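You operate a simulated robot arm through the tools that you are given. There is no shell and no other tool.

Carry out the task below with a simulated robot arm. There is one attempt and no reset: what you move stays moved.

Task
Stop the chiller, shut both valves and drain it into the cup.
Fine: pump off first; drain down to the lowest tick of the sight glass; the cup stays under the tap.

The check looks at the end state, three seconds after you hand in, the way a careful person would. Anything else that was tipped, shoved, dropped, spilled or broken makes it a failure.

Robot
A 7-joint arm with a two-finger gripper, fixed in place. Base frame: the origin is at the foot of the arm, x ahead of it, y to its left, z up. Lengths are in mm, angles in degrees, forces in N, time in s.
With the tool pointing down near the work surface it reaches from about 180 to 480 mm from the base axis. Its first joint turns from -166.0 to 166.0 degrees. Payload 2.94 kg.
Tool frame: the origin (TCP) lies between the finger pads and is the grasp point; the fingertips stand 30 mm ahead of it; z points along the fingers, y is the line along which they close. Largest opening 138 mm; the body of the gripper starts 109 mm behind the TCP.
Orientation is told as [roll, pitch, yaw] about the base's x, y, z axes, in that order, counted from this pose: with the fingers straight down and closing along the base's y, the tool's x points along the base's -x, its y along +y and its z along -z.

Tools
- The arm moves only by the tool apply_moves. Its arguments are lists of equal length, an entry for each row: "travel": the shift along the tool's x, y, z in units of 200 mm (1.0 is 200 mm), a list of three; "angular": the turn, a rotation vector about the tool's x, y, z in units of 60 degrees (1.0 is 60 degrees), a list of three; "gripper": the gripper command, from -1 (fully open) to 1 (shut), values between in proportion. In form: {"travel": [[tx, ty, tz], ...], "angular": [[ax, ay, az], ...], "gripper": [gripper, ...]}. A call has 1 to 20 rows; each row is the pose to reach, as a shift and turn from the pose commanded when the call began, along the tool's axes at that moment. A call with a number of a shift or a turn outside -1 to 1 is refused whole. A row lasts 0.2 s, in which the tool goes at most 50 mm and 8.6 degrees; a call with a longer step from one row to the next is refused whole, and so is a gripper value outside its range. A pose out of reach is approached as far as the arm can. The call stops where the force on the tool passes 90 N (or 10 N more than at its start, if that is more) or the arm is blocked; 0.2 s more then pass. Each finger halts on what it meets, pressing with about 38 N; the grip force reading is that of the motor and also rises with nothing between the fingers. The clock runs only during rows and for 0.2 s after the last one: add rows that repeat a pose to give the fingers time. The reply holds the time, the measured pose of the TCP, the force on the tool along the base axes, the opening and the grip force, in the units named above and with some noise, with the torque about the TCP (base axes, N m) and any sound that the robot's microphone picked up, and new pictures: "show" is both (left out), scene, wrist or none.
- Cameras (640 x 400 px; columns grow to the right, rows downward): "scene" is fixed at [47.4, -647.6, 1450.2]; the picture's right is [0.68, -0.73, 0.00], its down [-0.39, -0.36, -0.85] and it looks along [0.62, 0.58, -0.53] (base axes); focal length 270 px, centre (320, 200). "wrist" rides on the gripper at [71, 19, -146] in the tool frame; the picture's right is [-0.26, 0.96, 0.00], its down [-0.85, -0.23, -0.48] and it looks along [-0.46, -0.13, 0.88] (tool axes); focal length 280 px, centre (320, 200). There is no depth. A picture from a camera that has moved, and an enlarged one, comes with that camera's place and axes in the base frame and with its lens.
- move_column(by): slides the trunk up (or, below 0, down) by that many mm; the arm rides with it, the base frame stays. It gives what a move gives, with no picture.
- enlarge(camera, box): a new picture of the part [left, top, right, bottom] of that camera's present view, enlarged. No time passes.
- close_job(): hands the job in; it is judged then, once.

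Nothing tells you positions but the pictures and the camera data. Unless the task says otherwise, let go and move clear before handing in.

The tools are called after "Request:" as a command line: name --argument value ..., lists and objects as JSON in quotes. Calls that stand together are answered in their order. apply_moves: Moves the arm, as the interface text tells. Its arguments: {"type":"object","properties":{"travel":{"type":"array"},"angular":{"type":"array"},"gripper":{"type":"array"},"show":{"type":"string","enum":["both","scene","wrist","none"]}},"required":["travel","angular","gripper"]} The other tools are called the same way: move_column (by) slides the trunk up or down; enlarge (camera, box) takes an enlarged picture of a part of a camera's view; close_job () hands the job in.

At the start:

```text
time: 0.0
tool_pos: [389.5, -139.6, 1220.5]
tcp_rot: [0.0, 0.0, -0.1]
wrist_force: [0.2, -0.3, -0.5]
torque: [0.03, 0.02, 0.0]
width: 138.0
finger_force: 0.1
trunk travel left (down, up): [-425.0, 29.0]
```

scene: 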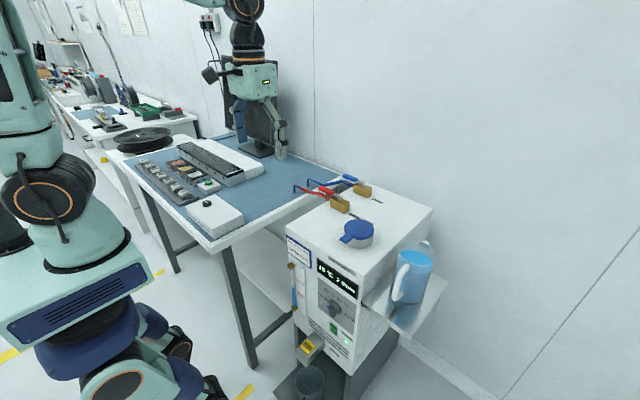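
wrist: 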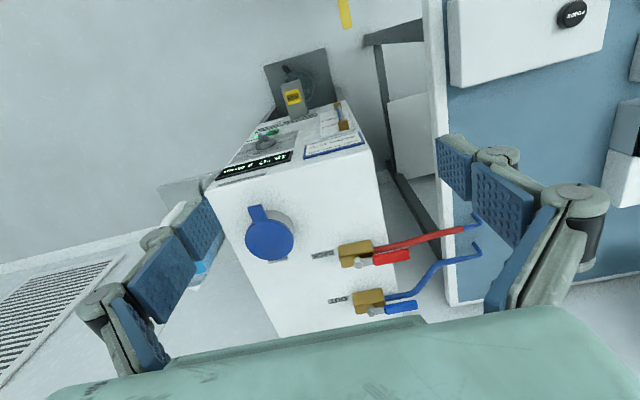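

I see a chiller box with two ball valves (red and blue handles) on top, a blue filler cap, a front panel with display, knob and green switch, a yellow drain tap at the bottom with a cup below it, and a jug on a side shelf. I'll first look closer at these parts.

Request:
enlarge --camera "scene" --box '[270, 220, 400, 400]'

Request:
enlarge --camera "scene" --box '[280, 160, 460, 280]'

Request:
enlarge --camera "wrist" --box '[200, 50, 400, 200]'

Request:
enlarge --camera "wrist" --box '[290, 200, 490, 330]'

```text
2.22 times, centred on (335, 310) of scene
camera zoom: at [47.4, -647.6, 1450.2], right [0.68, -0.73, 0.0], down [-0.39, -0.36, -0.85], along [0.62, 0.58, -0.53], focal length 599 px, centre (287, -44)
```

zoom: 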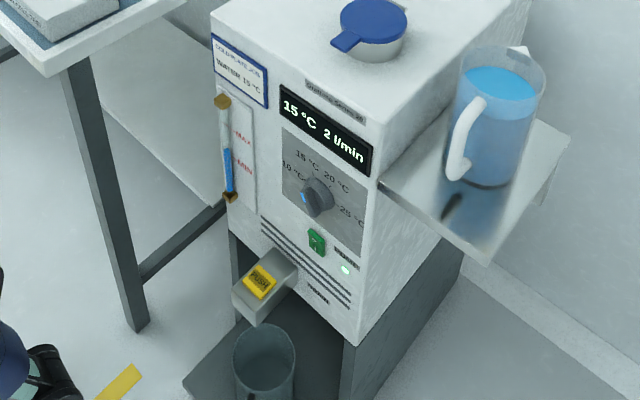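

```text
3.33 times, centred on (370, 220) of scene
camera zoom: at [47.4, -647.6, 1450.2], right [0.68, -0.73, 0.0], down [-0.39, -0.36, -0.85], along [0.62, 0.58, -0.53], focal length 898 px, centre (153, 133)
```

zoom: 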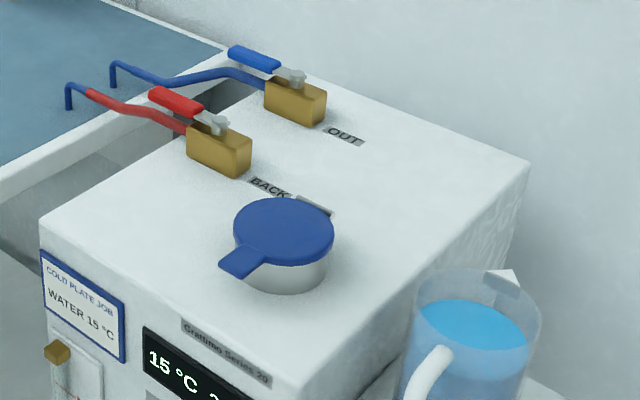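

```text
2.67 times, centred on (300, 125) of wrist
camera zoom: at [320.0, -119.0, 1366.2], right [0.26, 0.96, 0.0], down [0.85, -0.23, 0.48], along [0.46, -0.13, -0.88], focal length 748 px, centre (373, 400)
```

zoom: 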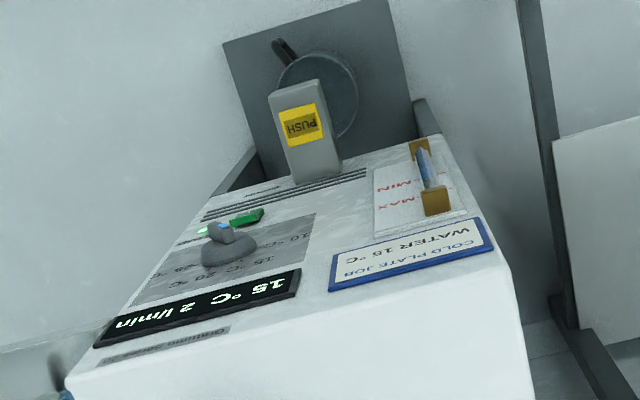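

```text
3.08 times, centred on (390, 265) of wrist
camera zoom: at [320.0, -119.0, 1366.2], right [0.26, 0.96, 0.0], down [0.85, -0.23, 0.48], along [0.46, -0.13, -0.88], focal length 863 px, centre (105, 0)
```

zoom: 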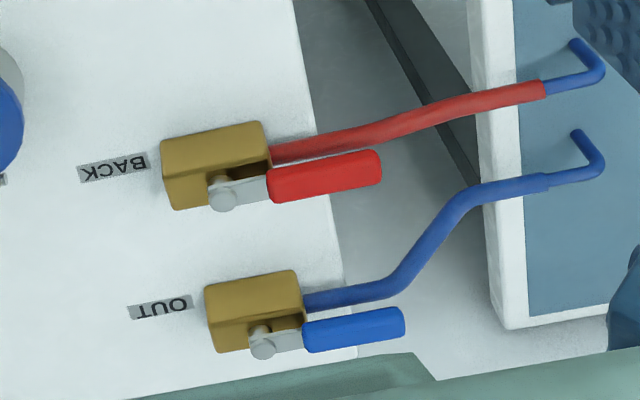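

I take the chiller to stand at about x 490–925, y −90 to −390, top at z ≈ 905, with its front facing the robot. I look closer at the panel, sight glass, tap and valves.

Request:
enlarge --camera "scene" --box '[310, 300, 360, 350]'

Request:
enlarge --camera "scene" --box '[284, 235, 334, 310]'

Request:
enlarge --camera "scene" --box '[280, 320, 350, 400]'

Request:
enlarge --camera "scene" --box '[285, 165, 385, 225]'

Request:
enlarge --camera "wrist" --box '[260, 60, 360, 140]'

Request:
enlarge --camera "wrist" --box '[320, 220, 430, 320]'

```text
8.00 times, centred on (335, 325) of scene
camera zoom: at [47.4, -647.6, 1450.2], right [0.68, -0.73, 0.0], down [-0.39, -0.36, -0.85], along [0.62, 0.58, -0.53], focal length 2156 px, centre (200, -800)
```

zoom: 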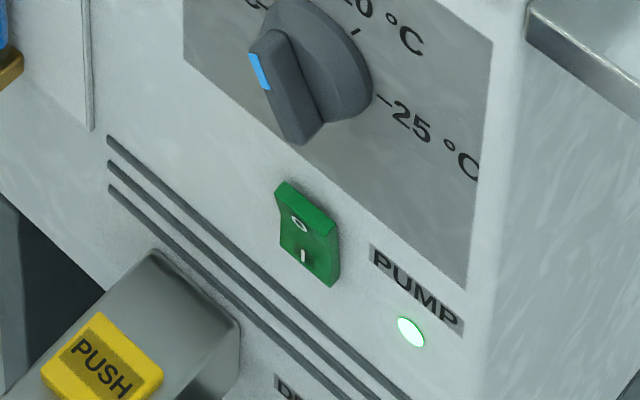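

```text
5.33 times, centred on (309, 272) of scene
camera zoom: at [47.4, -647.6, 1450.2], right [0.68, -0.73, 0.0], down [-0.39, -0.36, -0.85], along [0.62, 0.58, -0.53], focal length 1437 px, centre (379, -187)
```

zoom: 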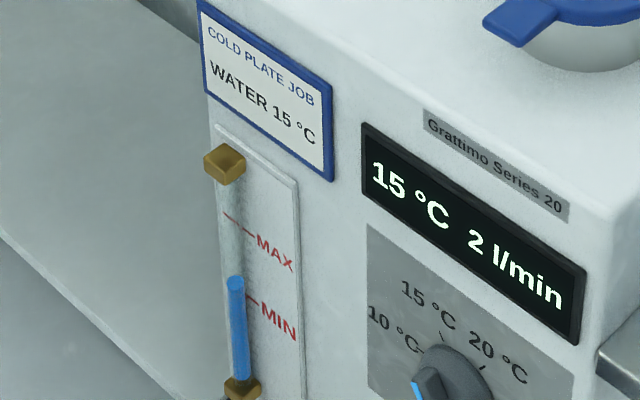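

```text
5.00 times, centred on (315, 360) of scene
camera zoom: at [47.4, -647.6, 1450.2], right [0.68, -0.73, 0.0], down [-0.39, -0.36, -0.85], along [0.62, 0.58, -0.53], focal length 1348 px, centre (345, -600)
```

zoom: 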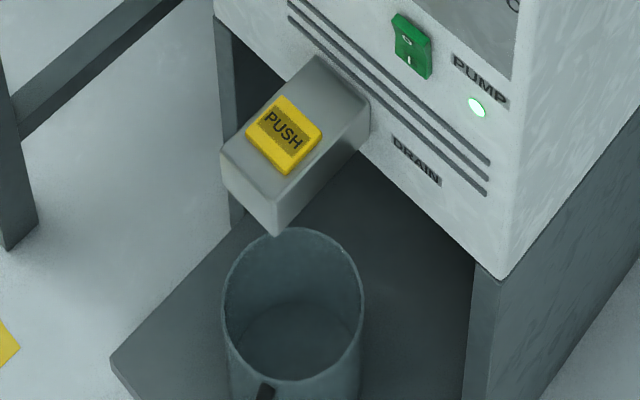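

```text
6.40 times, centred on (335, 195) of scene
camera zoom: at [47.4, -647.6, 1450.2], right [0.68, -0.73, 0.0], down [-0.39, -0.36, -0.85], along [0.62, 0.58, -0.53], focal length 1725 px, centre (224, 232)
```

zoom: 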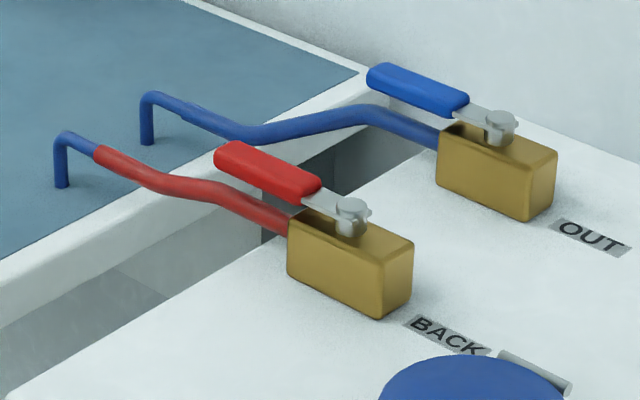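

```text
5.00 times, centred on (310, 100) of wrist
camera zoom: at [320.0, -119.0, 1366.2], right [0.26, 0.96, 0.0], down [0.85, -0.23, 0.48], along [0.46, -0.13, -0.88], focal length 1402 px, centre (370, 700)
```

zoom: 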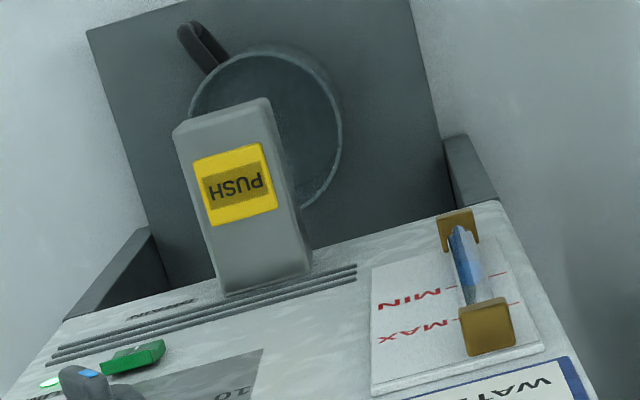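

```text
4.00 times, centred on (375, 270) of wrist
camera zoom: at [320.0, -119.0, 1366.2], right [0.26, 0.96, 0.0], down [0.85, -0.23, 0.48], along [0.46, -0.13, -0.88], focal length 1122 px, centre (100, -80)
```

zoom: 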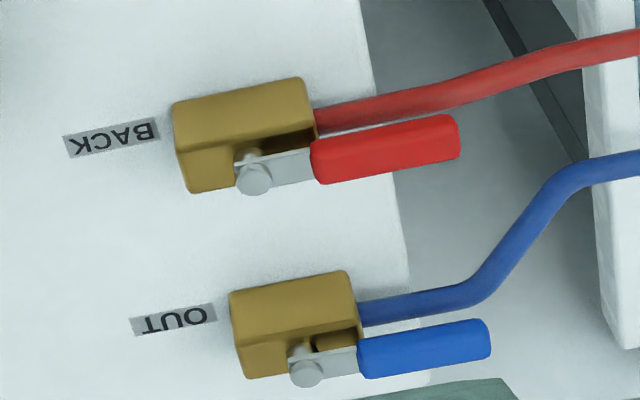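

The red valve sits near [685,−150,925], the blue valve near [830,−150,925], the pump rocker near [485,−302,574] and the PUSH tap near [423,−233,470]. I'll move forward a little to see the valves closer and learn how far the arm reaches.

Request:
apply_moves --travel '[[-0.2, 0, 0], [-0.4, 0, 0], [-0.6, 0, 0], [-0.6, 0, 0]]' --angular '[[0, 0, 0], [0, 0, 0], [0, 0, 0], [0, 0, 0]]' --gripper '[-1, -1, -1, -1]'

```text
time: 1.0
tool_pos: [510.2, -138.9, 1219.7]
tcp_rot: [0.1, 0.0, -0.2]
wrist_force: [0.2, -0.2, -0.1]
torque: [-0.01, 0.03, 0.0]
width: 138.2
finger_force: 0.1
trunk travel left (down, up): [-425.0, 29.0]
camera wrist: at [439.9, -118.3, 1365.9], right [0.26, 0.96, 0.0], down [0.85, -0.23, 0.48], along [0.46, -0.13, -0.88], focal length 280 px, centre (320, 200)
```

scene: 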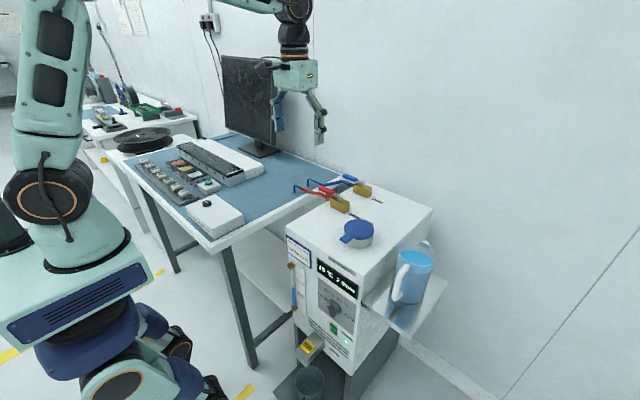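
wrist: 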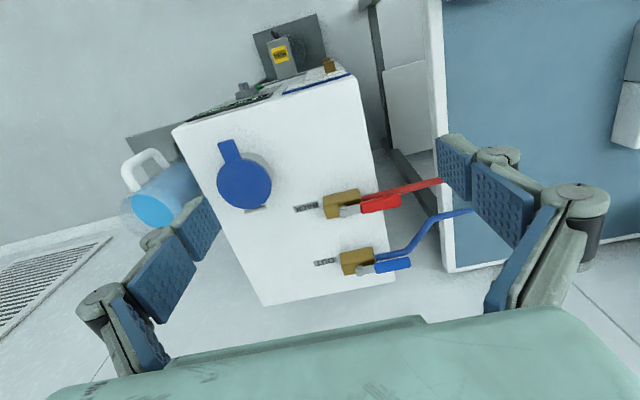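

The arm reaches 510 mm with the tool down without trouble. I go further forward and lower to look at the valves and test the reach.

Request:
apply_moves --travel '[[-0.2, 0, 0], [-0.4, 0, 0], [-0.6, 0, 0], [-0.75, 0, 0], [-0.75, 0, 0]]' --angular '[[0, 0, 0], [0, 0, 0], [0, 0, 0], [0, 0, 0], [0, 0, 0]]' --gripper '[-1, -1, -1, -1, -1]'

```text
time: 2.2
tool_pos: [660.2, -139.6, 1220.2]
tcp_rot: [0.0, 0.1, 0.1]
wrist_force: [-0.5, 0.8, -0.3]
torque: [-0.01, -0.01, 0.0]
width: 138.0
finger_force: 0.0
trunk travel left (down, up): [-425.0, 29.0]
camera wrist: at [590.7, -119.0, 1365.7], right [0.26, 0.96, 0.0], down [0.85, -0.23, 0.48], along [0.46, -0.12, -0.88], focal length 280 px, centre (320, 200)
```

scene: 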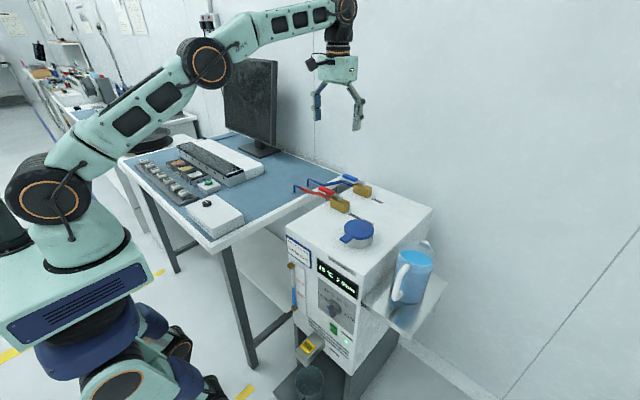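
wrist: 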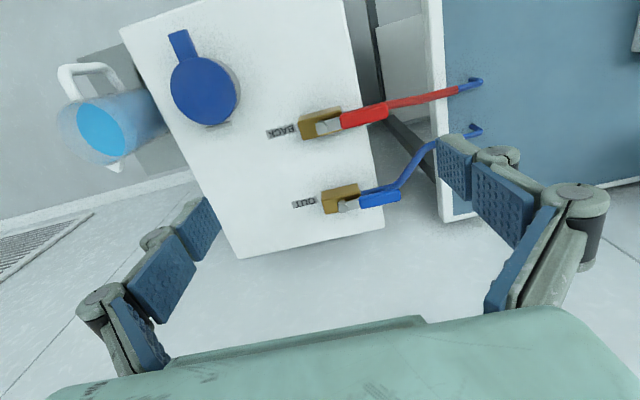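

The arm reaches 660 mm as well. I enlarge the valves from here.

Request:
enlarge --camera "wrist" --box '[260, 90, 420, 190]'

Request:
enlarge --camera "wrist" --box '[285, 165, 415, 245]'

Request:
enlarge --camera "scene" --box '[325, 190, 361, 218]'

Request:
enlarge --camera "scene" --box '[340, 172, 384, 206]'

```text
4.00 times, centred on (340, 140) of wrist
camera zoom: at [590.7, -119.0, 1365.7], right [0.26, 0.96, 0.0], down [0.85, -0.23, 0.48], along [0.46, -0.12, -0.88], focal length 1122 px, centre (240, 440)
```

zoom: 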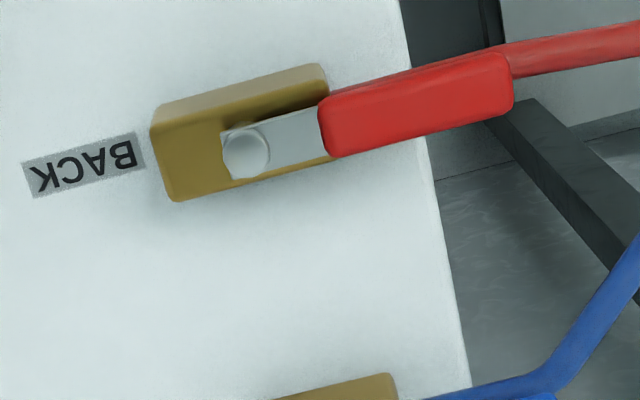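

```text
4.92 times, centred on (350, 205) of wrist
camera zoom: at [590.7, -119.0, 1365.7], right [0.26, 0.96, 0.0], down [0.85, -0.23, 0.48], along [0.46, -0.12, -0.88], focal length 1380 px, centre (172, 175)
```

zoom: 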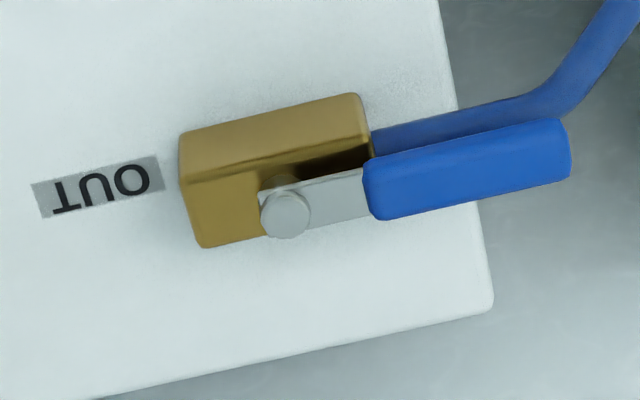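

```text
14.29 times, centred on (343, 204) of scene
camera zoom: at [47.4, -647.6, 1450.2], right [0.68, -0.73, 0.0], down [-0.39, -0.36, -0.85], along [0.62, 0.58, -0.53], focal length 3850 px, centre (-9, 143)
```

zoom: 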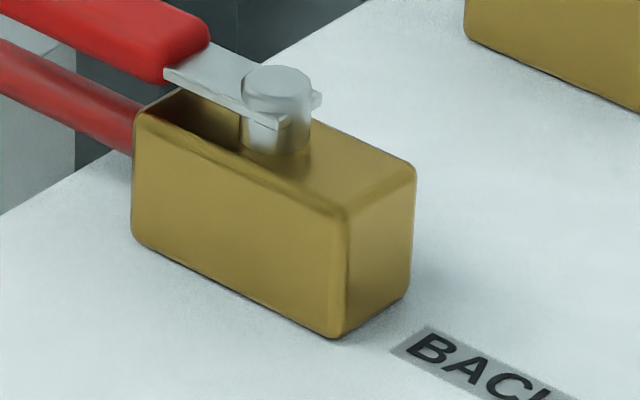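

```text
11.76 times, centred on (362, 189) of scene
camera zoom: at [47.4, -647.6, 1450.2], right [0.68, -0.73, 0.0], down [-0.39, -0.36, -0.85], along [0.62, 0.58, -0.53], focal length 3171 px, centre (-174, 329)
```

zoom: 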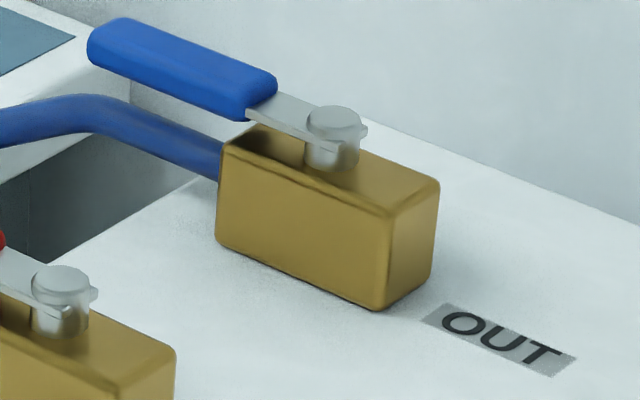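

The valve stems lie at about [690,−142,959] (red) and [828,−142,959] (blue), both levers pointing along +y (open). The pump must go off first, so I back off toward the panel side and pitch the tool to point forward.

Request:
apply_moves --travel '[[0.15, -0.12, 0], [0.3, -0.24, 0], [0.45, -0.36, 0], [0.6, -0.48, 0], [0.75, -0.6, 0], [0.9, -0.7, 0], [1.0, -0.8, 0], [1.0, -0.8, 0]]' --angular '[[0, 0, 0], [0, 0, 0], [0, 0, 0], [0, 0, 0], [0, 0, 0], [0, 0, 0], [0, 0, 0], [0, 0, 0]]' --gripper '[0, 0.5, 1, 1, 1, 1, 1, 1]' --show "none"

Request:
apply_moves --travel '[[0.05, 0, 0], [0.1, 0, 0], [0.15, 0, 0], [0.2, 0, 0], [0.25, 0, 0], [0.3, 0, 0], [0.3, 0, 0], [0.3, 0, 0]]' --angular '[[0, -0.14, 0], [0, -0.28, 0], [0, -0.42, 0], [0, -0.56, 0], [0, -0.7, 0], [0, -0.84, 0], [0, -0.95, 0], [0, -0.95, 0]]' --gripper '[1, 1, 1, 1, 1, 1, 1, 1]'

```text
time: 4.0
tool_pos: [459.6, -300.3, 1221.0]
tcp_rot: [0.0, 0.1, 0.0]
wrist_force: [-0.1, -0.3, -0.4]
torque: [0.01, 0.01, 0.02]
width: 0.0
finger_force: 28.1
trunk travel left (down, up): [-425.0, 29.0]
```

```text
time: 5.8
tool_pos: [399.0, -299.6, 1220.6]
tcp_rot: [0.0, -57.1, -0.1]
wrist_force: [-0.2, 0.3, -0.6]
torque: [0.02, 0.01, 0.01]
width: 0.1
finger_force: 29.1
trunk travel left (down, up): [-425.0, 29.0]
camera wrist: at [239.4, -279.0, 1240.4], right [0.14, 0.96, 0.22], down [0.06, -0.23, 0.97], along [0.99, -0.13, -0.09], focal length 280 px, centre (320, 200)
```

scene: 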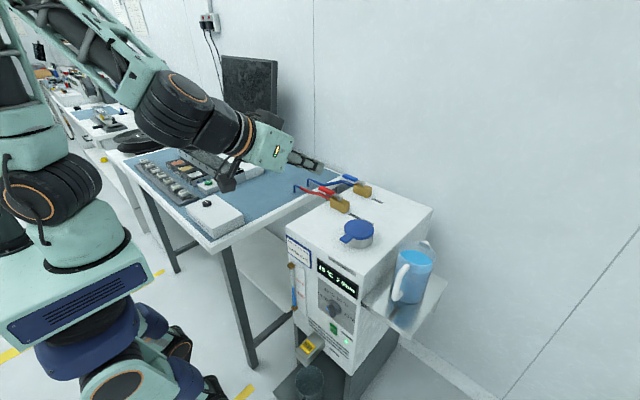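
wrist: 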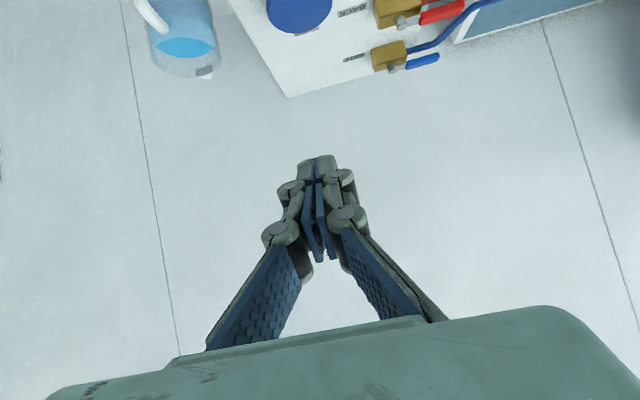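

The tool is tilted 57° forward. I finish the turn to horizontal, then lower the trunk.

Request:
apply_moves --travel '[[0, 0, 0], [0, 0, 0], [0, 0, 0], [0, 0, 0], [0, 0, 0]]' --angular '[[0, -0.14, 0], [0, -0.28, 0], [0, -0.42, 0], [0, -0.548, 0], [0, -0.548, 0]]' --gripper '[1, 1, 1, 1, 1]'

```text
time: 7.0
tool_pos: [399.9, -300.2, 1219.6]
tcp_rot: [-54.3, -90.1, 54.0]
wrist_force: [0.4, 0.3, -0.6]
torque: [-0.02, -0.03, 0.03]
width: 0.0
finger_force: 28.7
trunk travel left (down, up): [-425.0, 29.0]
camera wrist: at [254.8, -279.2, 1149.8], right [0.0, 0.97, 0.26], down [-0.48, -0.23, 0.85], along [0.88, -0.13, 0.46], focal length 280 px, centre (320, 200)
```

scene: 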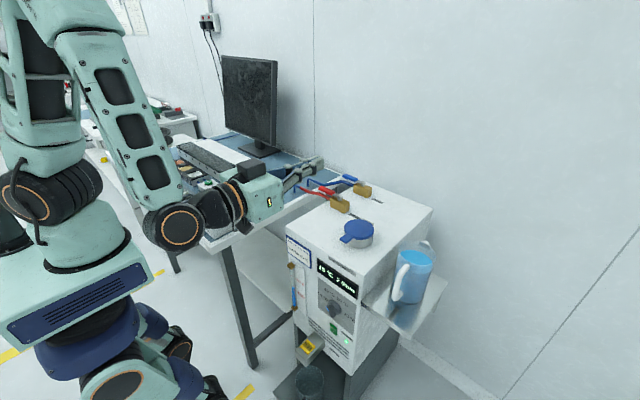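
wrist: 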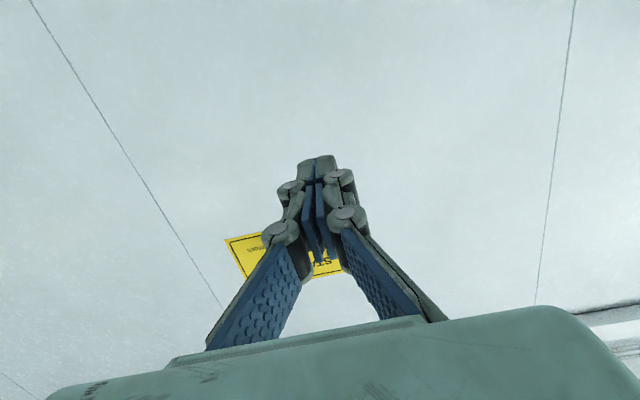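

The tool is horizontal, pointing at the wall above the chiller. I back off 40 mm and lower the trunk by 400 mm.

Request:
apply_moves --travel '[[0, 0, -0.1], [0, 0, -0.2], [0, 0, -0.2]]' --angular '[[0, 0, 0], [0, 0, 0], [0, 0, 0]]' --gripper '[1, 1, 1]' --show "none"

Request:
move_column --by -400

Request:
apply_moves --travel '[[0, 0, 0]]' --angular '[[0, 0, 0]]' --gripper '[1]'

```text
time: 7.8
tool_pos: [360.3, -299.4, 1220.2]
tcp_rot: [-5.3, -89.8, 5.1]
wrist_force: [1.1, 0.1, 0.3]
torque: [-0.01, 0.01, 0.02]
width: 0.0
finger_force: 28.6
trunk travel left (down, up): [-425.0, 29.0]
```

```text
time: 11.6
tool_pos: [360.7, -300.4, 820.6]
tcp_rot: [-0.9, -89.9, 0.8]
wrist_force: [-0.4, 0.6, 0.6]
torque: [0.0, 0.0, 0.01]
width: 0.1
finger_force: 28.2
trunk travel left (down, up): [-25.0, 429.0]
```

```text
time: 12.0
tool_pos: [359.6, -299.3, 819.5]
tcp_rot: [-0.6, -89.9, 0.6]
wrist_force: [-0.4, 0.3, 0.3]
torque: [0.02, -0.01, 0.0]
width: 0.2
finger_force: 28.4
trunk travel left (down, up): [-25.0, 429.0]
camera wrist: at [215.2, -278.9, 749.7], right [0.0, 0.97, 0.26], down [-0.47, -0.23, 0.85], along [0.88, -0.13, 0.46], focal length 280 px, centre (320, 200)
```

scene: 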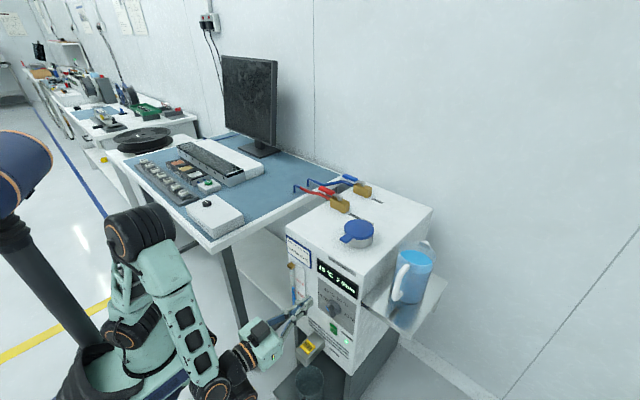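
wrist: 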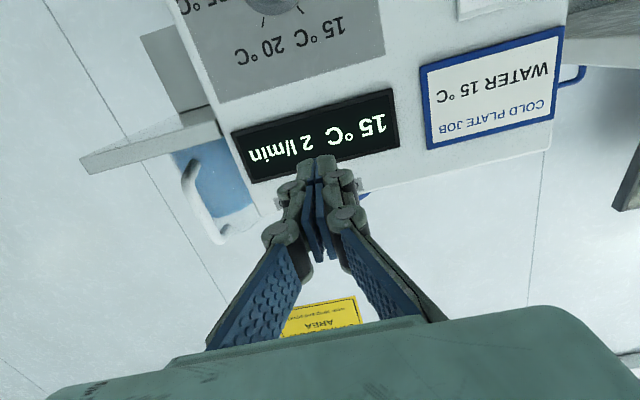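

The tool is now level with the display. I go down 190 mm, keeping away from the panel, to see the switch.

Request:
apply_moves --travel '[[0.2, 0, 0], [0.4, 0, 0], [0.6, 0, 0], [0.8, 0, 0], [0.95, 0, 0], [0.95, 0, 0]]' --angular '[[0, 0, 0], [0, 0, 0], [0, 0, 0], [0, 0, 0], [0, 0, 0], [0, 0, 0]]' --gripper '[1, 1, 1, 1, 1, 1]'

```text
time: 13.4
tool_pos: [376.2, -321.7, 642.1]
tcp_rot: [28.1, -89.7, -28.2]
wrist_force: [-0.6, 0.1, -0.6]
torque: [-0.01, 0.02, 0.01]
width: 0.1
finger_force: 28.4
out of reach, approached as far as the arm can: row 4, 5, 6
trunk travel left (down, up): [-25.0, 429.0]
camera wrist: at [231.6, -300.4, 572.6], right [0.0, 0.96, 0.26], down [-0.47, -0.23, 0.85], along [0.88, -0.13, 0.45], focal length 280 px, centre (320, 200)
```

scene: 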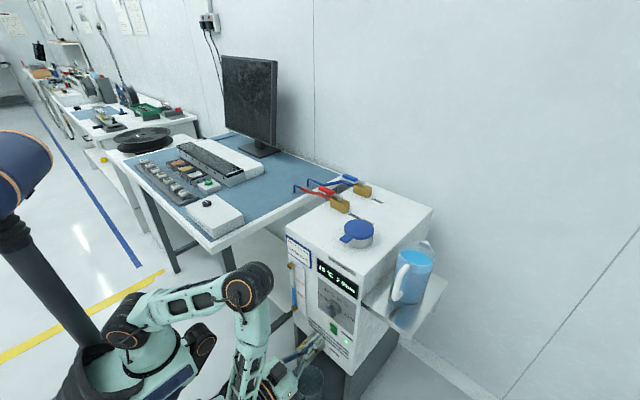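
wrist: 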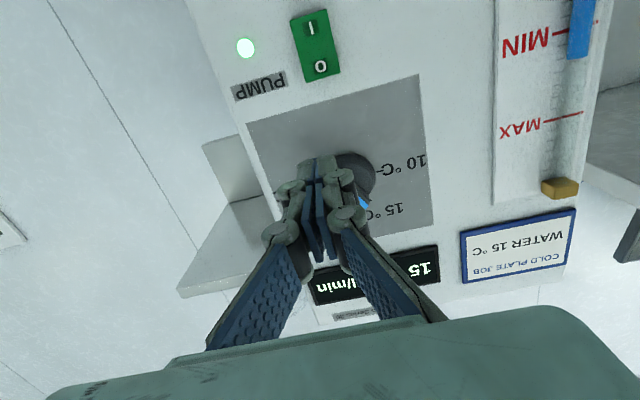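

The arm stopped at its fold limit near z = 642. Raising the trunk by 200 mm gives the arm more room below the shoulder, so I do that and then reach down.

Request:
move_column --by 200

Request:
apply_moves --travel '[[0, 0, 0], [0, 0, 0]]' --angular '[[0, 0, 0], [0, 0, 0]]' --gripper '[1, 1]'

```text
time: 15.6
tool_pos: [376.2, -321.5, 841.7]
tcp_rot: [29.5, -89.7, -29.5]
wrist_force: [0.1, 0.0, 0.3]
torque: [-0.01, 0.01, 0.02]
width: 0.1
finger_force: 28.1
trunk travel left (down, up): [-225.0, 229.0]
```

```text
time: 16.2
tool_pos: [376.4, -321.4, 842.3]
tcp_rot: [29.1, -89.7, -29.2]
wrist_force: [0.9, -0.1, -1.0]
torque: [0.02, 0.0, 0.0]
width: 0.0
finger_force: 28.0
trunk travel left (down, up): [-225.0, 229.0]
camera wrist: at [231.6, -300.2, 772.8], right [0.0, 0.96, 0.26], down [-0.47, -0.23, 0.85], along [0.88, -0.13, 0.45], focal length 280 px, centre (320, 200)
```

scene: 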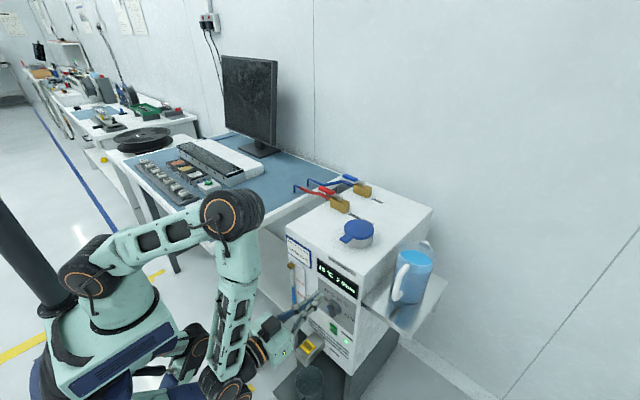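
wrist: 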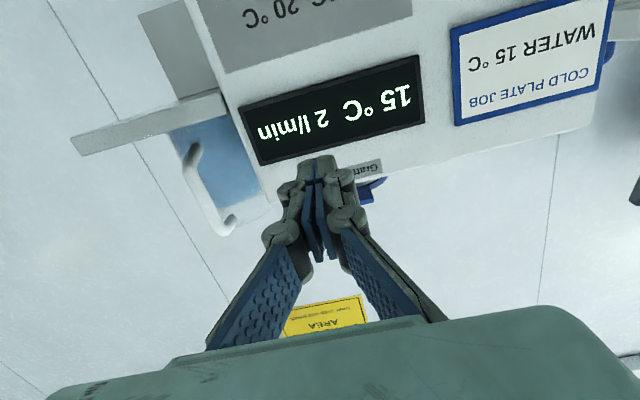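

The arm has room now. I go down to the switch height, still clear of the panel.

Request:
apply_moves --travel '[[0.2, 0, 0], [0.4, 0, 0], [0.6, 0, 0], [0.8, 0, 0], [0.95, 0, 0], [0.95, 0, 0]]' --angular '[[0, 0, 0], [0, 0, 0], [0, 0, 0], [0, 0, 0], [0, 0, 0], [0, 0, 0]]' --gripper '[1, 1, 1, 1, 1, 1]'

```text
time: 17.6
tool_pos: [396.5, -347.0, 649.9]
tcp_rot: [38.5, -89.4, -38.4]
wrist_force: [0.4, 0.8, -1.1]
torque: [0.01, 0.0, 0.0]
width: 0.1
finger_force: 28.1
out of reach, approached as far as the arm can: row 1, 2, 3, 4, 5, 6
trunk travel left (down, up): [-225.0, 229.0]
camera wrist: at [251.9, -326.4, 580.2], right [0.0, 0.96, 0.27], down [-0.47, -0.23, 0.85], along [0.88, -0.13, 0.45], focal length 280 px, centre (320, 200)
```

scene: 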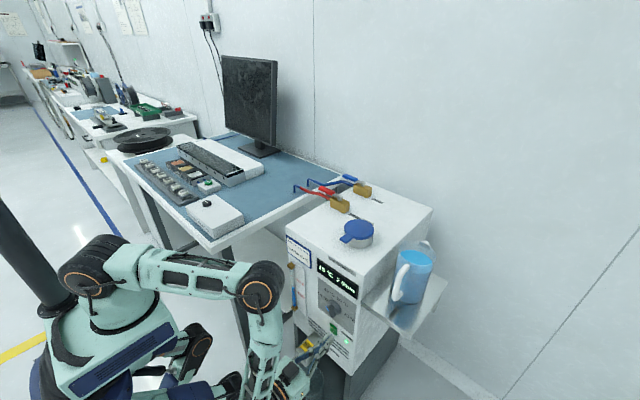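
wrist: 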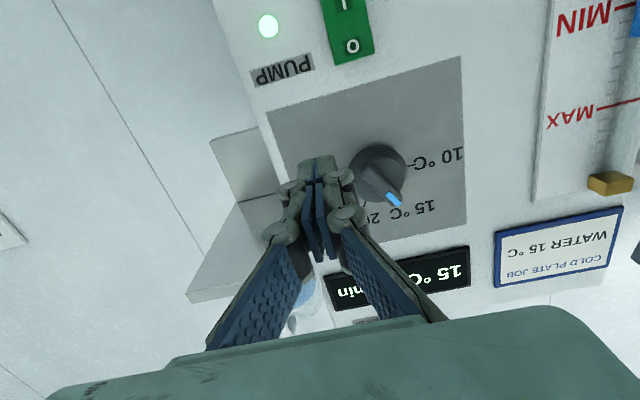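

The tilt (wrist bend) is the limit here, not the distance. I'll pitch the tool back to about 45° down-forward and press the rocker's "O" half with the fingertip from there.

Request:
apply_moves --travel '[[0, 0, 0], [0, 0, 0], [0, 0, 0], [0, 0, 0], [0, 0, 0], [0, 0, 0], [0, 0, 0]]' --angular '[[0, 0.13, 0], [0, 0.26, 0], [0, 0.39, 0], [0, 0.52, 0], [0, 0.65, 0], [0, 0.75, 0], [0, 0.75, 0]]' --gripper '[1, 1, 1, 1, 1, 1, 1]'

```text
time: 19.2
tool_pos: [397.9, -347.0, 650.4]
tcp_rot: [0.1, -44.6, -0.2]
wrist_force: [-0.1, 0.5, 0.0]
torque: [-0.02, 0.0, 0.0]
width: 0.0
finger_force: 28.8
trunk travel left (down, up): [-225.0, 229.0]
camera wrist: at [245.2, -326.1, 704.6], right [0.19, 0.96, 0.19], down [0.27, -0.23, 0.93], along [0.94, -0.12, -0.3], focal length 280 px, centre (320, 200)
```

scene: 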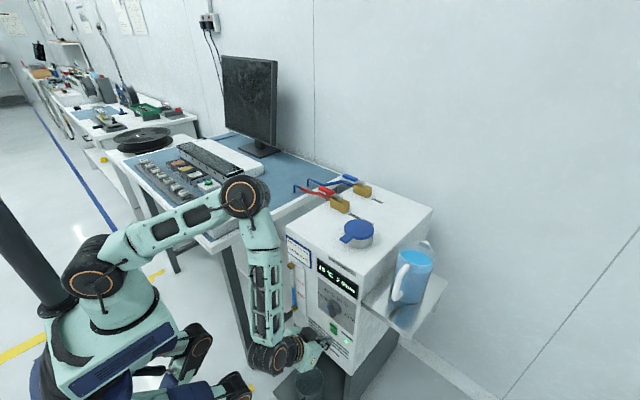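
wrist: 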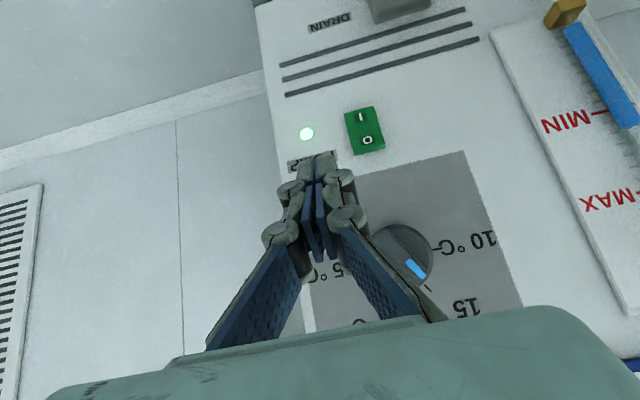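

The pose is reached and the rocker is in view. I enlarge the rocker and the sight glass.

Request:
enlarge --camera "wrist" --box '[280, 90, 420, 180]'

Request:
enlarge --camera "wrist" --box '[500, 0, 640, 220]'

```text
4.44 times, centred on (350, 135) of wrist
camera zoom: at [245.2, -326.1, 704.6], right [0.19, 0.96, 0.19], down [0.27, -0.23, 0.93], along [0.94, -0.12, -0.3], focal length 1246 px, centre (187, 489)
```

zoom: 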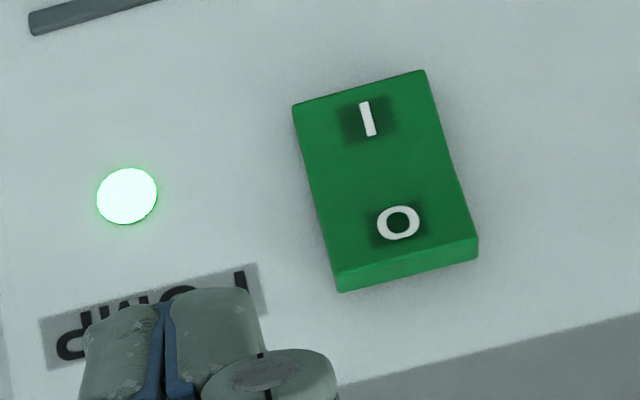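

```text
1.82 times, centred on (570, 110) of wrist
camera zoom: at [245.2, -326.1, 704.6], right [0.19, 0.96, 0.19], down [0.27, -0.23, 0.93], along [0.94, -0.12, -0.3], focal length 510 px, centre (-134, 364)
```

zoom: 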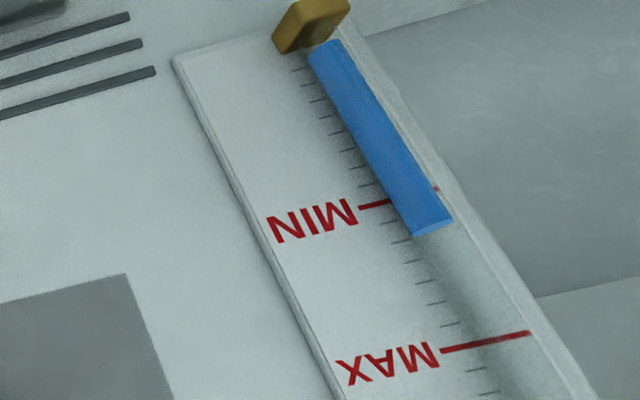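

The sight glass has fine ticks: eight below MIN, the lowest just above the bottom fitting, so that one is the target. The rocker's "O" is at about [475,−303,587]; I line up in front of it.

Request:
apply_moves --travel '[[0.058, 0.073, 0.059], [0.116, 0.147, 0.117], [0.1735, 0.22, 0.176], [0.1735, 0.22, 0.176]]' --angular '[[0, 0, 0], [0, 0, 0], [0, 0, 0], [0, 0, 0]]' --gripper '[1, 1, 1, 1]'

```text
time: 20.2
tool_pos: [398.0, -302.9, 600.0]
tcp_rot: [0.2, -44.7, -0.3]
wrist_force: [0.8, -0.4, -0.4]
torque: [-0.01, -0.01, 0.0]
width: 0.2
finger_force: 28.2
trunk travel left (down, up): [-225.0, 229.0]
camera wrist: at [245.7, -282.3, 655.5], right [0.19, 0.96, 0.19], down [0.27, -0.23, 0.93], along [0.95, -0.12, -0.3], focal length 280 px, centre (320, 200)
```

scene: 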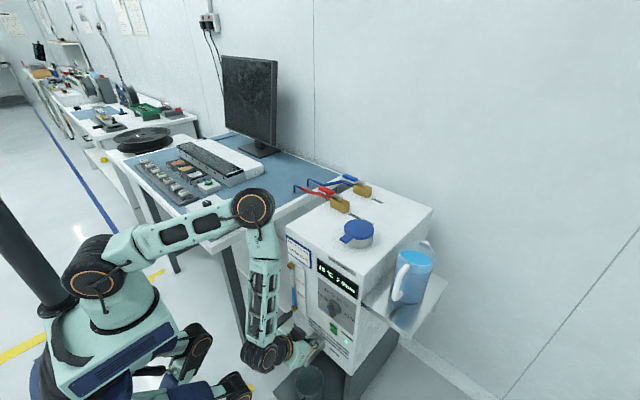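
wrist: 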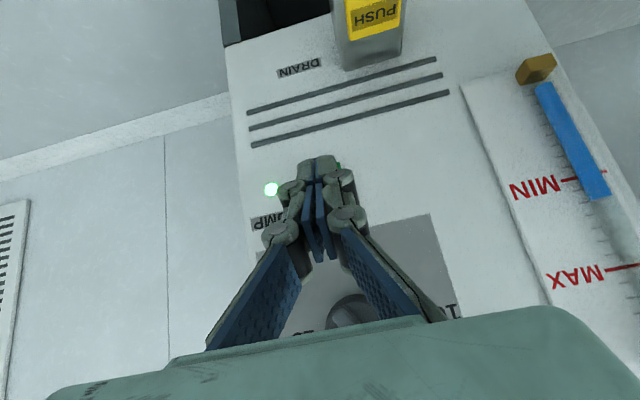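

I'm in front of the rocker's upper half. I advance straight toward the panel.

Request:
apply_moves --travel '[[-0.0534, 0, 0.0527], [-0.1068, 0, 0.1053], [-0.1353, 0, 0.1334], [-0.1424, 0, 0.1404]]' --angular '[[0, 0, 0], [0, 0, 0], [0, 0, 0], [0, 0, 0]]' --gripper '[1, 1, 1, 1]'

```text
time: 21.2
tool_pos: [437.5, -302.7, 600.3]
tcp_rot: [0.2, -44.7, -0.2]
wrist_force: [0.6, 0.1, 0.4]
torque: [0.02, 0.02, 0.01]
width: 0.0
finger_force: 28.0
trunk travel left (down, up): [-225.0, 229.0]
camera wrist: at [285.8, -281.9, 655.4], right [0.19, 0.96, 0.19], down [0.27, -0.23, 0.93], along [0.95, -0.12, -0.3], focal length 280 px, centre (320, 200)
```

scene: 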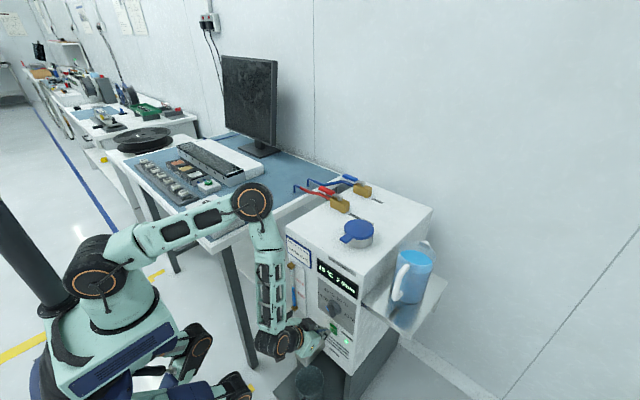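
wrist: 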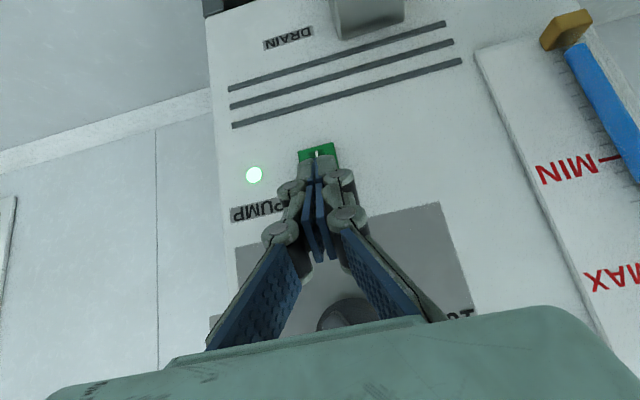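

No contact yet and I'm centred on the rocker. I press on in small steps.

Request:
apply_moves --travel '[[-0.0107, 0, 0.0105], [-0.0214, 0, 0.0211], [-0.0285, 0, 0.0281], [-0.0356, 0, 0.0351]]' --angular '[[0, 0, 0], [0, 0, 0], [0, 0, 0], [0, 0, 0]]' --gripper '[1, 1, 1, 1]' --show "wrist"

```text
time: 22.2
tool_pos: [446.9, -303.4, 600.9]
tcp_rot: [0.3, -44.7, -0.2]
wrist_force: [-0.4, -0.2, 0.3]
torque: [0.01, -0.01, 0.03]
width: 0.1
finger_force: 28.5
trunk travel left (down, up): [-225.0, 229.0]
camera wrist: at [295.4, -281.9, 655.6], right [0.19, 0.96, 0.19], down [0.27, -0.23, 0.93], along [0.94, -0.12, -0.3], focal length 280 px, centre (320, 200)
```

wrist: 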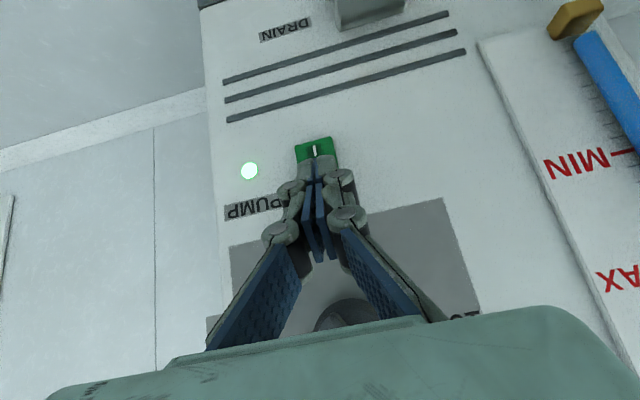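

Still no force. I continue in 3 mm steps.

Request:
apply_moves --travel '[[-0.0107, 0, 0.0105], [-0.0178, 0, 0.0176], [-0.0249, 0, 0.0246], [-0.0249, 0, 0.0246]]' --angular '[[0, 0, 0], [0, 0, 0], [0, 0, 0], [0, 0, 0]]' --gripper '[1, 1, 1, 1]' --show "wrist"

```text
time: 23.2
tool_pos: [454.7, -303.3, 601.5]
tcp_rot: [0.2, -44.7, -0.1]
wrist_force: [-0.4, -0.1, 0.2]
torque: [0.01, -0.01, -0.01]
width: 0.0
finger_force: 28.2
trunk travel left (down, up): [-225.0, 229.0]
camera wrist: at [302.3, -282.6, 655.4], right [0.19, 0.96, 0.19], down [0.27, -0.23, 0.93], along [0.95, -0.12, -0.3], focal length 280 px, centre (320, 200)
```

wrist: 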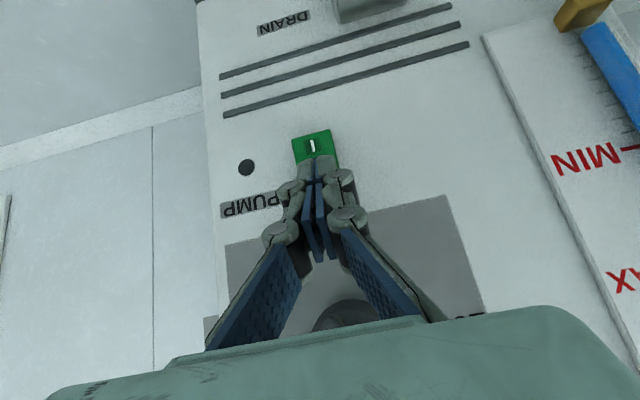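

The LED went dark, so the pump is off. I withdraw straight back and check the panel.

Request:
apply_moves --travel '[[0.0712, 0, -0.0702], [0.178, 0, -0.1755], [0.285, 0, -0.281], [0.356, 0, -0.351], [0.356, 0, -0.351]]' --angular '[[0, 0, 0], [0, 0, 0], [0, 0, 0], [0, 0, 0], [0, 0, 0]]' --gripper '[1, 1, 1, 1, 1]'

Request:
enlarge --camera "wrist" --box '[220, 0, 640, 262]'

Request:
enlarge --camera "scene" --box '[284, 235, 364, 355]'

```text
time: 24.4
tool_pos: [354.3, -304.0, 601.2]
tcp_rot: [0.2, -44.7, -0.1]
wrist_force: [0.1, 0.4, -0.8]
torque: [0.01, 0.01, -0.03]
width: 0.0
finger_force: 28.6
trunk travel left (down, up): [-225.0, 229.0]
camera wrist: at [202.2, -282.7, 654.5], right [0.19, 0.96, 0.19], down [0.27, -0.23, 0.93], along [0.95, -0.12, -0.3], focal length 280 px, centre (320, 200)
```

scene: 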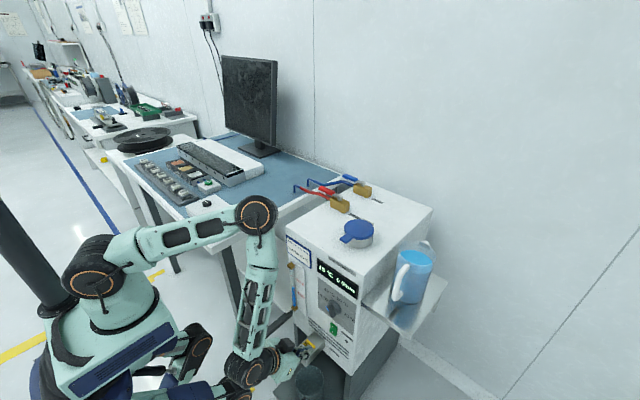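
wrist: 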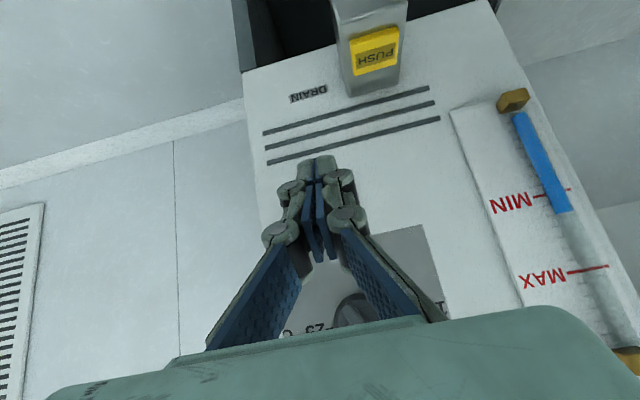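

```text
1.52 times, centred on (430, 131) of wrist
camera zoom: at [202.2, -282.7, 654.5], right [0.19, 0.96, 0.19], down [0.27, -0.23, 0.93], along [0.95, -0.12, -0.3], focal length 427 px, centre (152, 305)
```

zoom: 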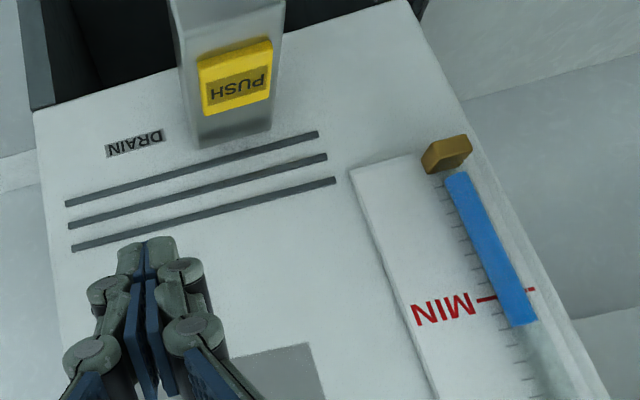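

```text
3.33 times, centred on (324, 295) of scene
camera zoom: at [47.4, -647.6, 1450.2], right [0.68, -0.73, 0.0], down [-0.39, -0.36, -0.85], along [0.62, 0.58, -0.53], focal length 898 px, centre (307, -117)
```

zoom: 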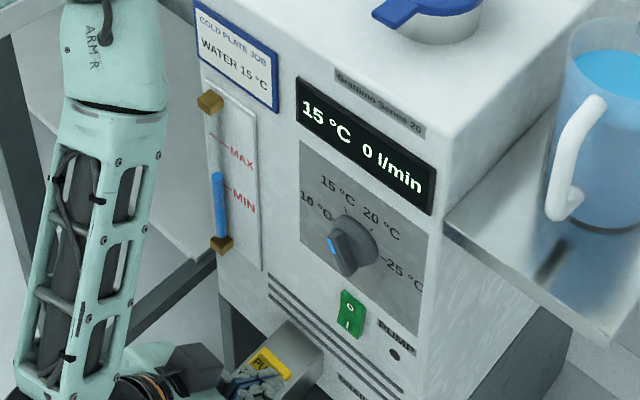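

The display now reads 0 l/min, so the pump is stopped. Next the valves: I raise the trunk and bring the tool up above the chiller.

Request:
move_column --by 200

Request:
apply_moves --travel '[[-0.176, 0, -0.178], [-0.352, 0, -0.356], [-0.528, 0, -0.534], [-0.704, 0, -0.712], [-0.878, 0, -0.89], [-0.878, 0, -0.89]]' --angular '[[0, 0, 0], [0, 0, 0], [0, 0, 0], [0, 0, 0], [0, 0, 0], [0, 0, 0]]' --gripper '[1, 1, 1, 1, 1, 1]'

```text
time: 26.6
tool_pos: [354.4, -302.9, 800.6]
tcp_rot: [0.2, -44.6, -0.3]
wrist_force: [0.1, -0.2, 0.7]
torque: [-0.01, 0.03, 0.01]
width: 0.0
finger_force: 28.5
trunk travel left (down, up): [-425.0, 29.0]
```

```text
time: 28.0
tool_pos: [351.3, -303.3, 1050.4]
tcp_rot: [0.2, -44.7, -0.2]
wrist_force: [0.5, -0.4, -0.6]
torque: [0.0, 0.01, -0.02]
width: 0.0
finger_force: 28.7
trunk travel left (down, up): [-425.0, 29.0]
camera wrist: at [200.5, -282.2, 1104.1], right [0.19, 0.96, 0.19], down [0.27, -0.23, 0.93], along [0.94, -0.12, -0.3], focal length 280 px, centre (320, 200)
```

scene: 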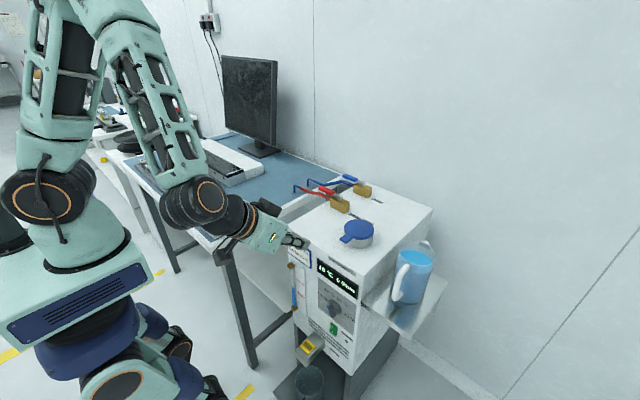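
wrist: 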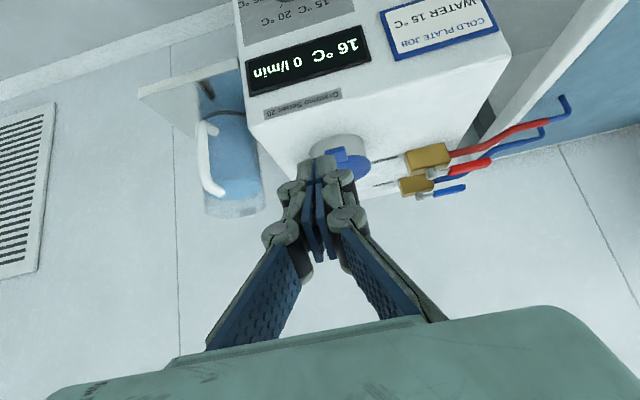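

The display shows 0 l/min and the tool is above the front edge. I move over toward the red valve at safe height.

Request:
apply_moves --travel '[[-0.09, 0.13, 0.09], [-0.18, 0.26, 0.18], [-0.27, 0.39, 0.27], [-0.37, 0.52, 0.365], [-0.46, 0.65, 0.455], [-0.55, 0.78, 0.545], [-0.64, 0.9, 0.6325], [-0.64, 0.9, 0.6325]]' --angular '[[0, 0, 0], [0, 0, 0], [0, 0, 0], [0, 0, 0], [0, 0, 0], [0, 0, 0], [0, 0, 0], [0, 0, 0]]' --gripper '[1, 1, 1, 1, 1, 1, 1, 1]' --show "none"

Request:
apply_moves --travel '[[-0.11, 0.16, 0.11], [-0.22, 0.33, 0.22], [-0.22, 0.33, 0.22]]' --angular '[[0, 0, 0], [0, 0, 0], [0, 0, 0]]' --gripper '[1, 1, 1]'

```text
time: 29.8
tool_pos: [534.9, -124.0, 1050.4]
tcp_rot: [0.2, -44.7, -0.2]
wrist_force: [0.8, 0.8, -0.3]
torque: [0.0, -0.03, 0.0]
width: 0.0
finger_force: 28.3
trunk travel left (down, up): [-425.0, 29.0]
```

```text
time: 30.6
tool_pos: [596.4, -60.1, 1051.5]
tcp_rot: [0.1, -44.7, -0.2]
wrist_force: [-0.6, -0.5, -0.3]
torque: [0.0, 0.0, 0.02]
width: 0.2
finger_force: 28.2
trunk travel left (down, up): [-425.0, 29.0]
camera wrist: at [444.1, -38.0, 1105.1], right [0.19, 0.96, 0.19], down [0.27, -0.23, 0.93], along [0.95, -0.12, -0.3], focal length 280 px, centre (320, 200)
```

scene: 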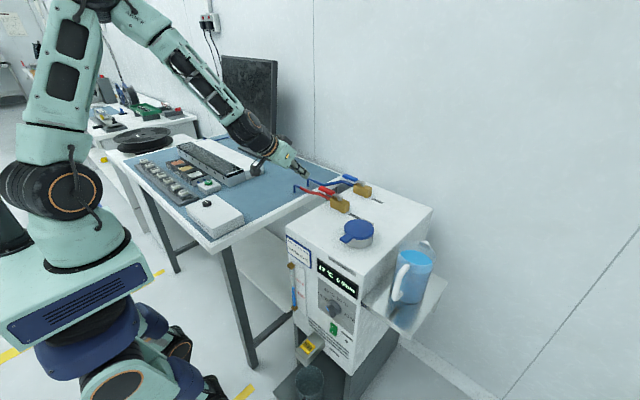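
wrist: 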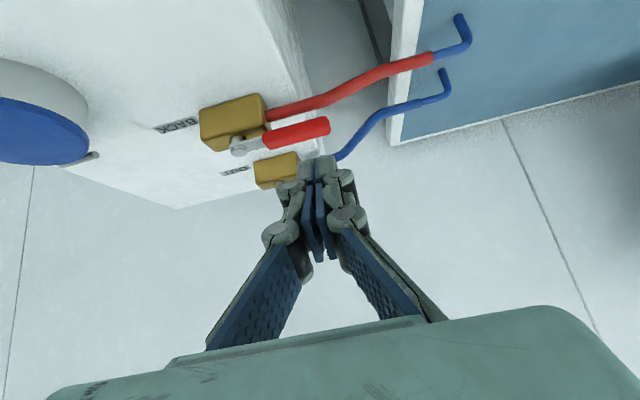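

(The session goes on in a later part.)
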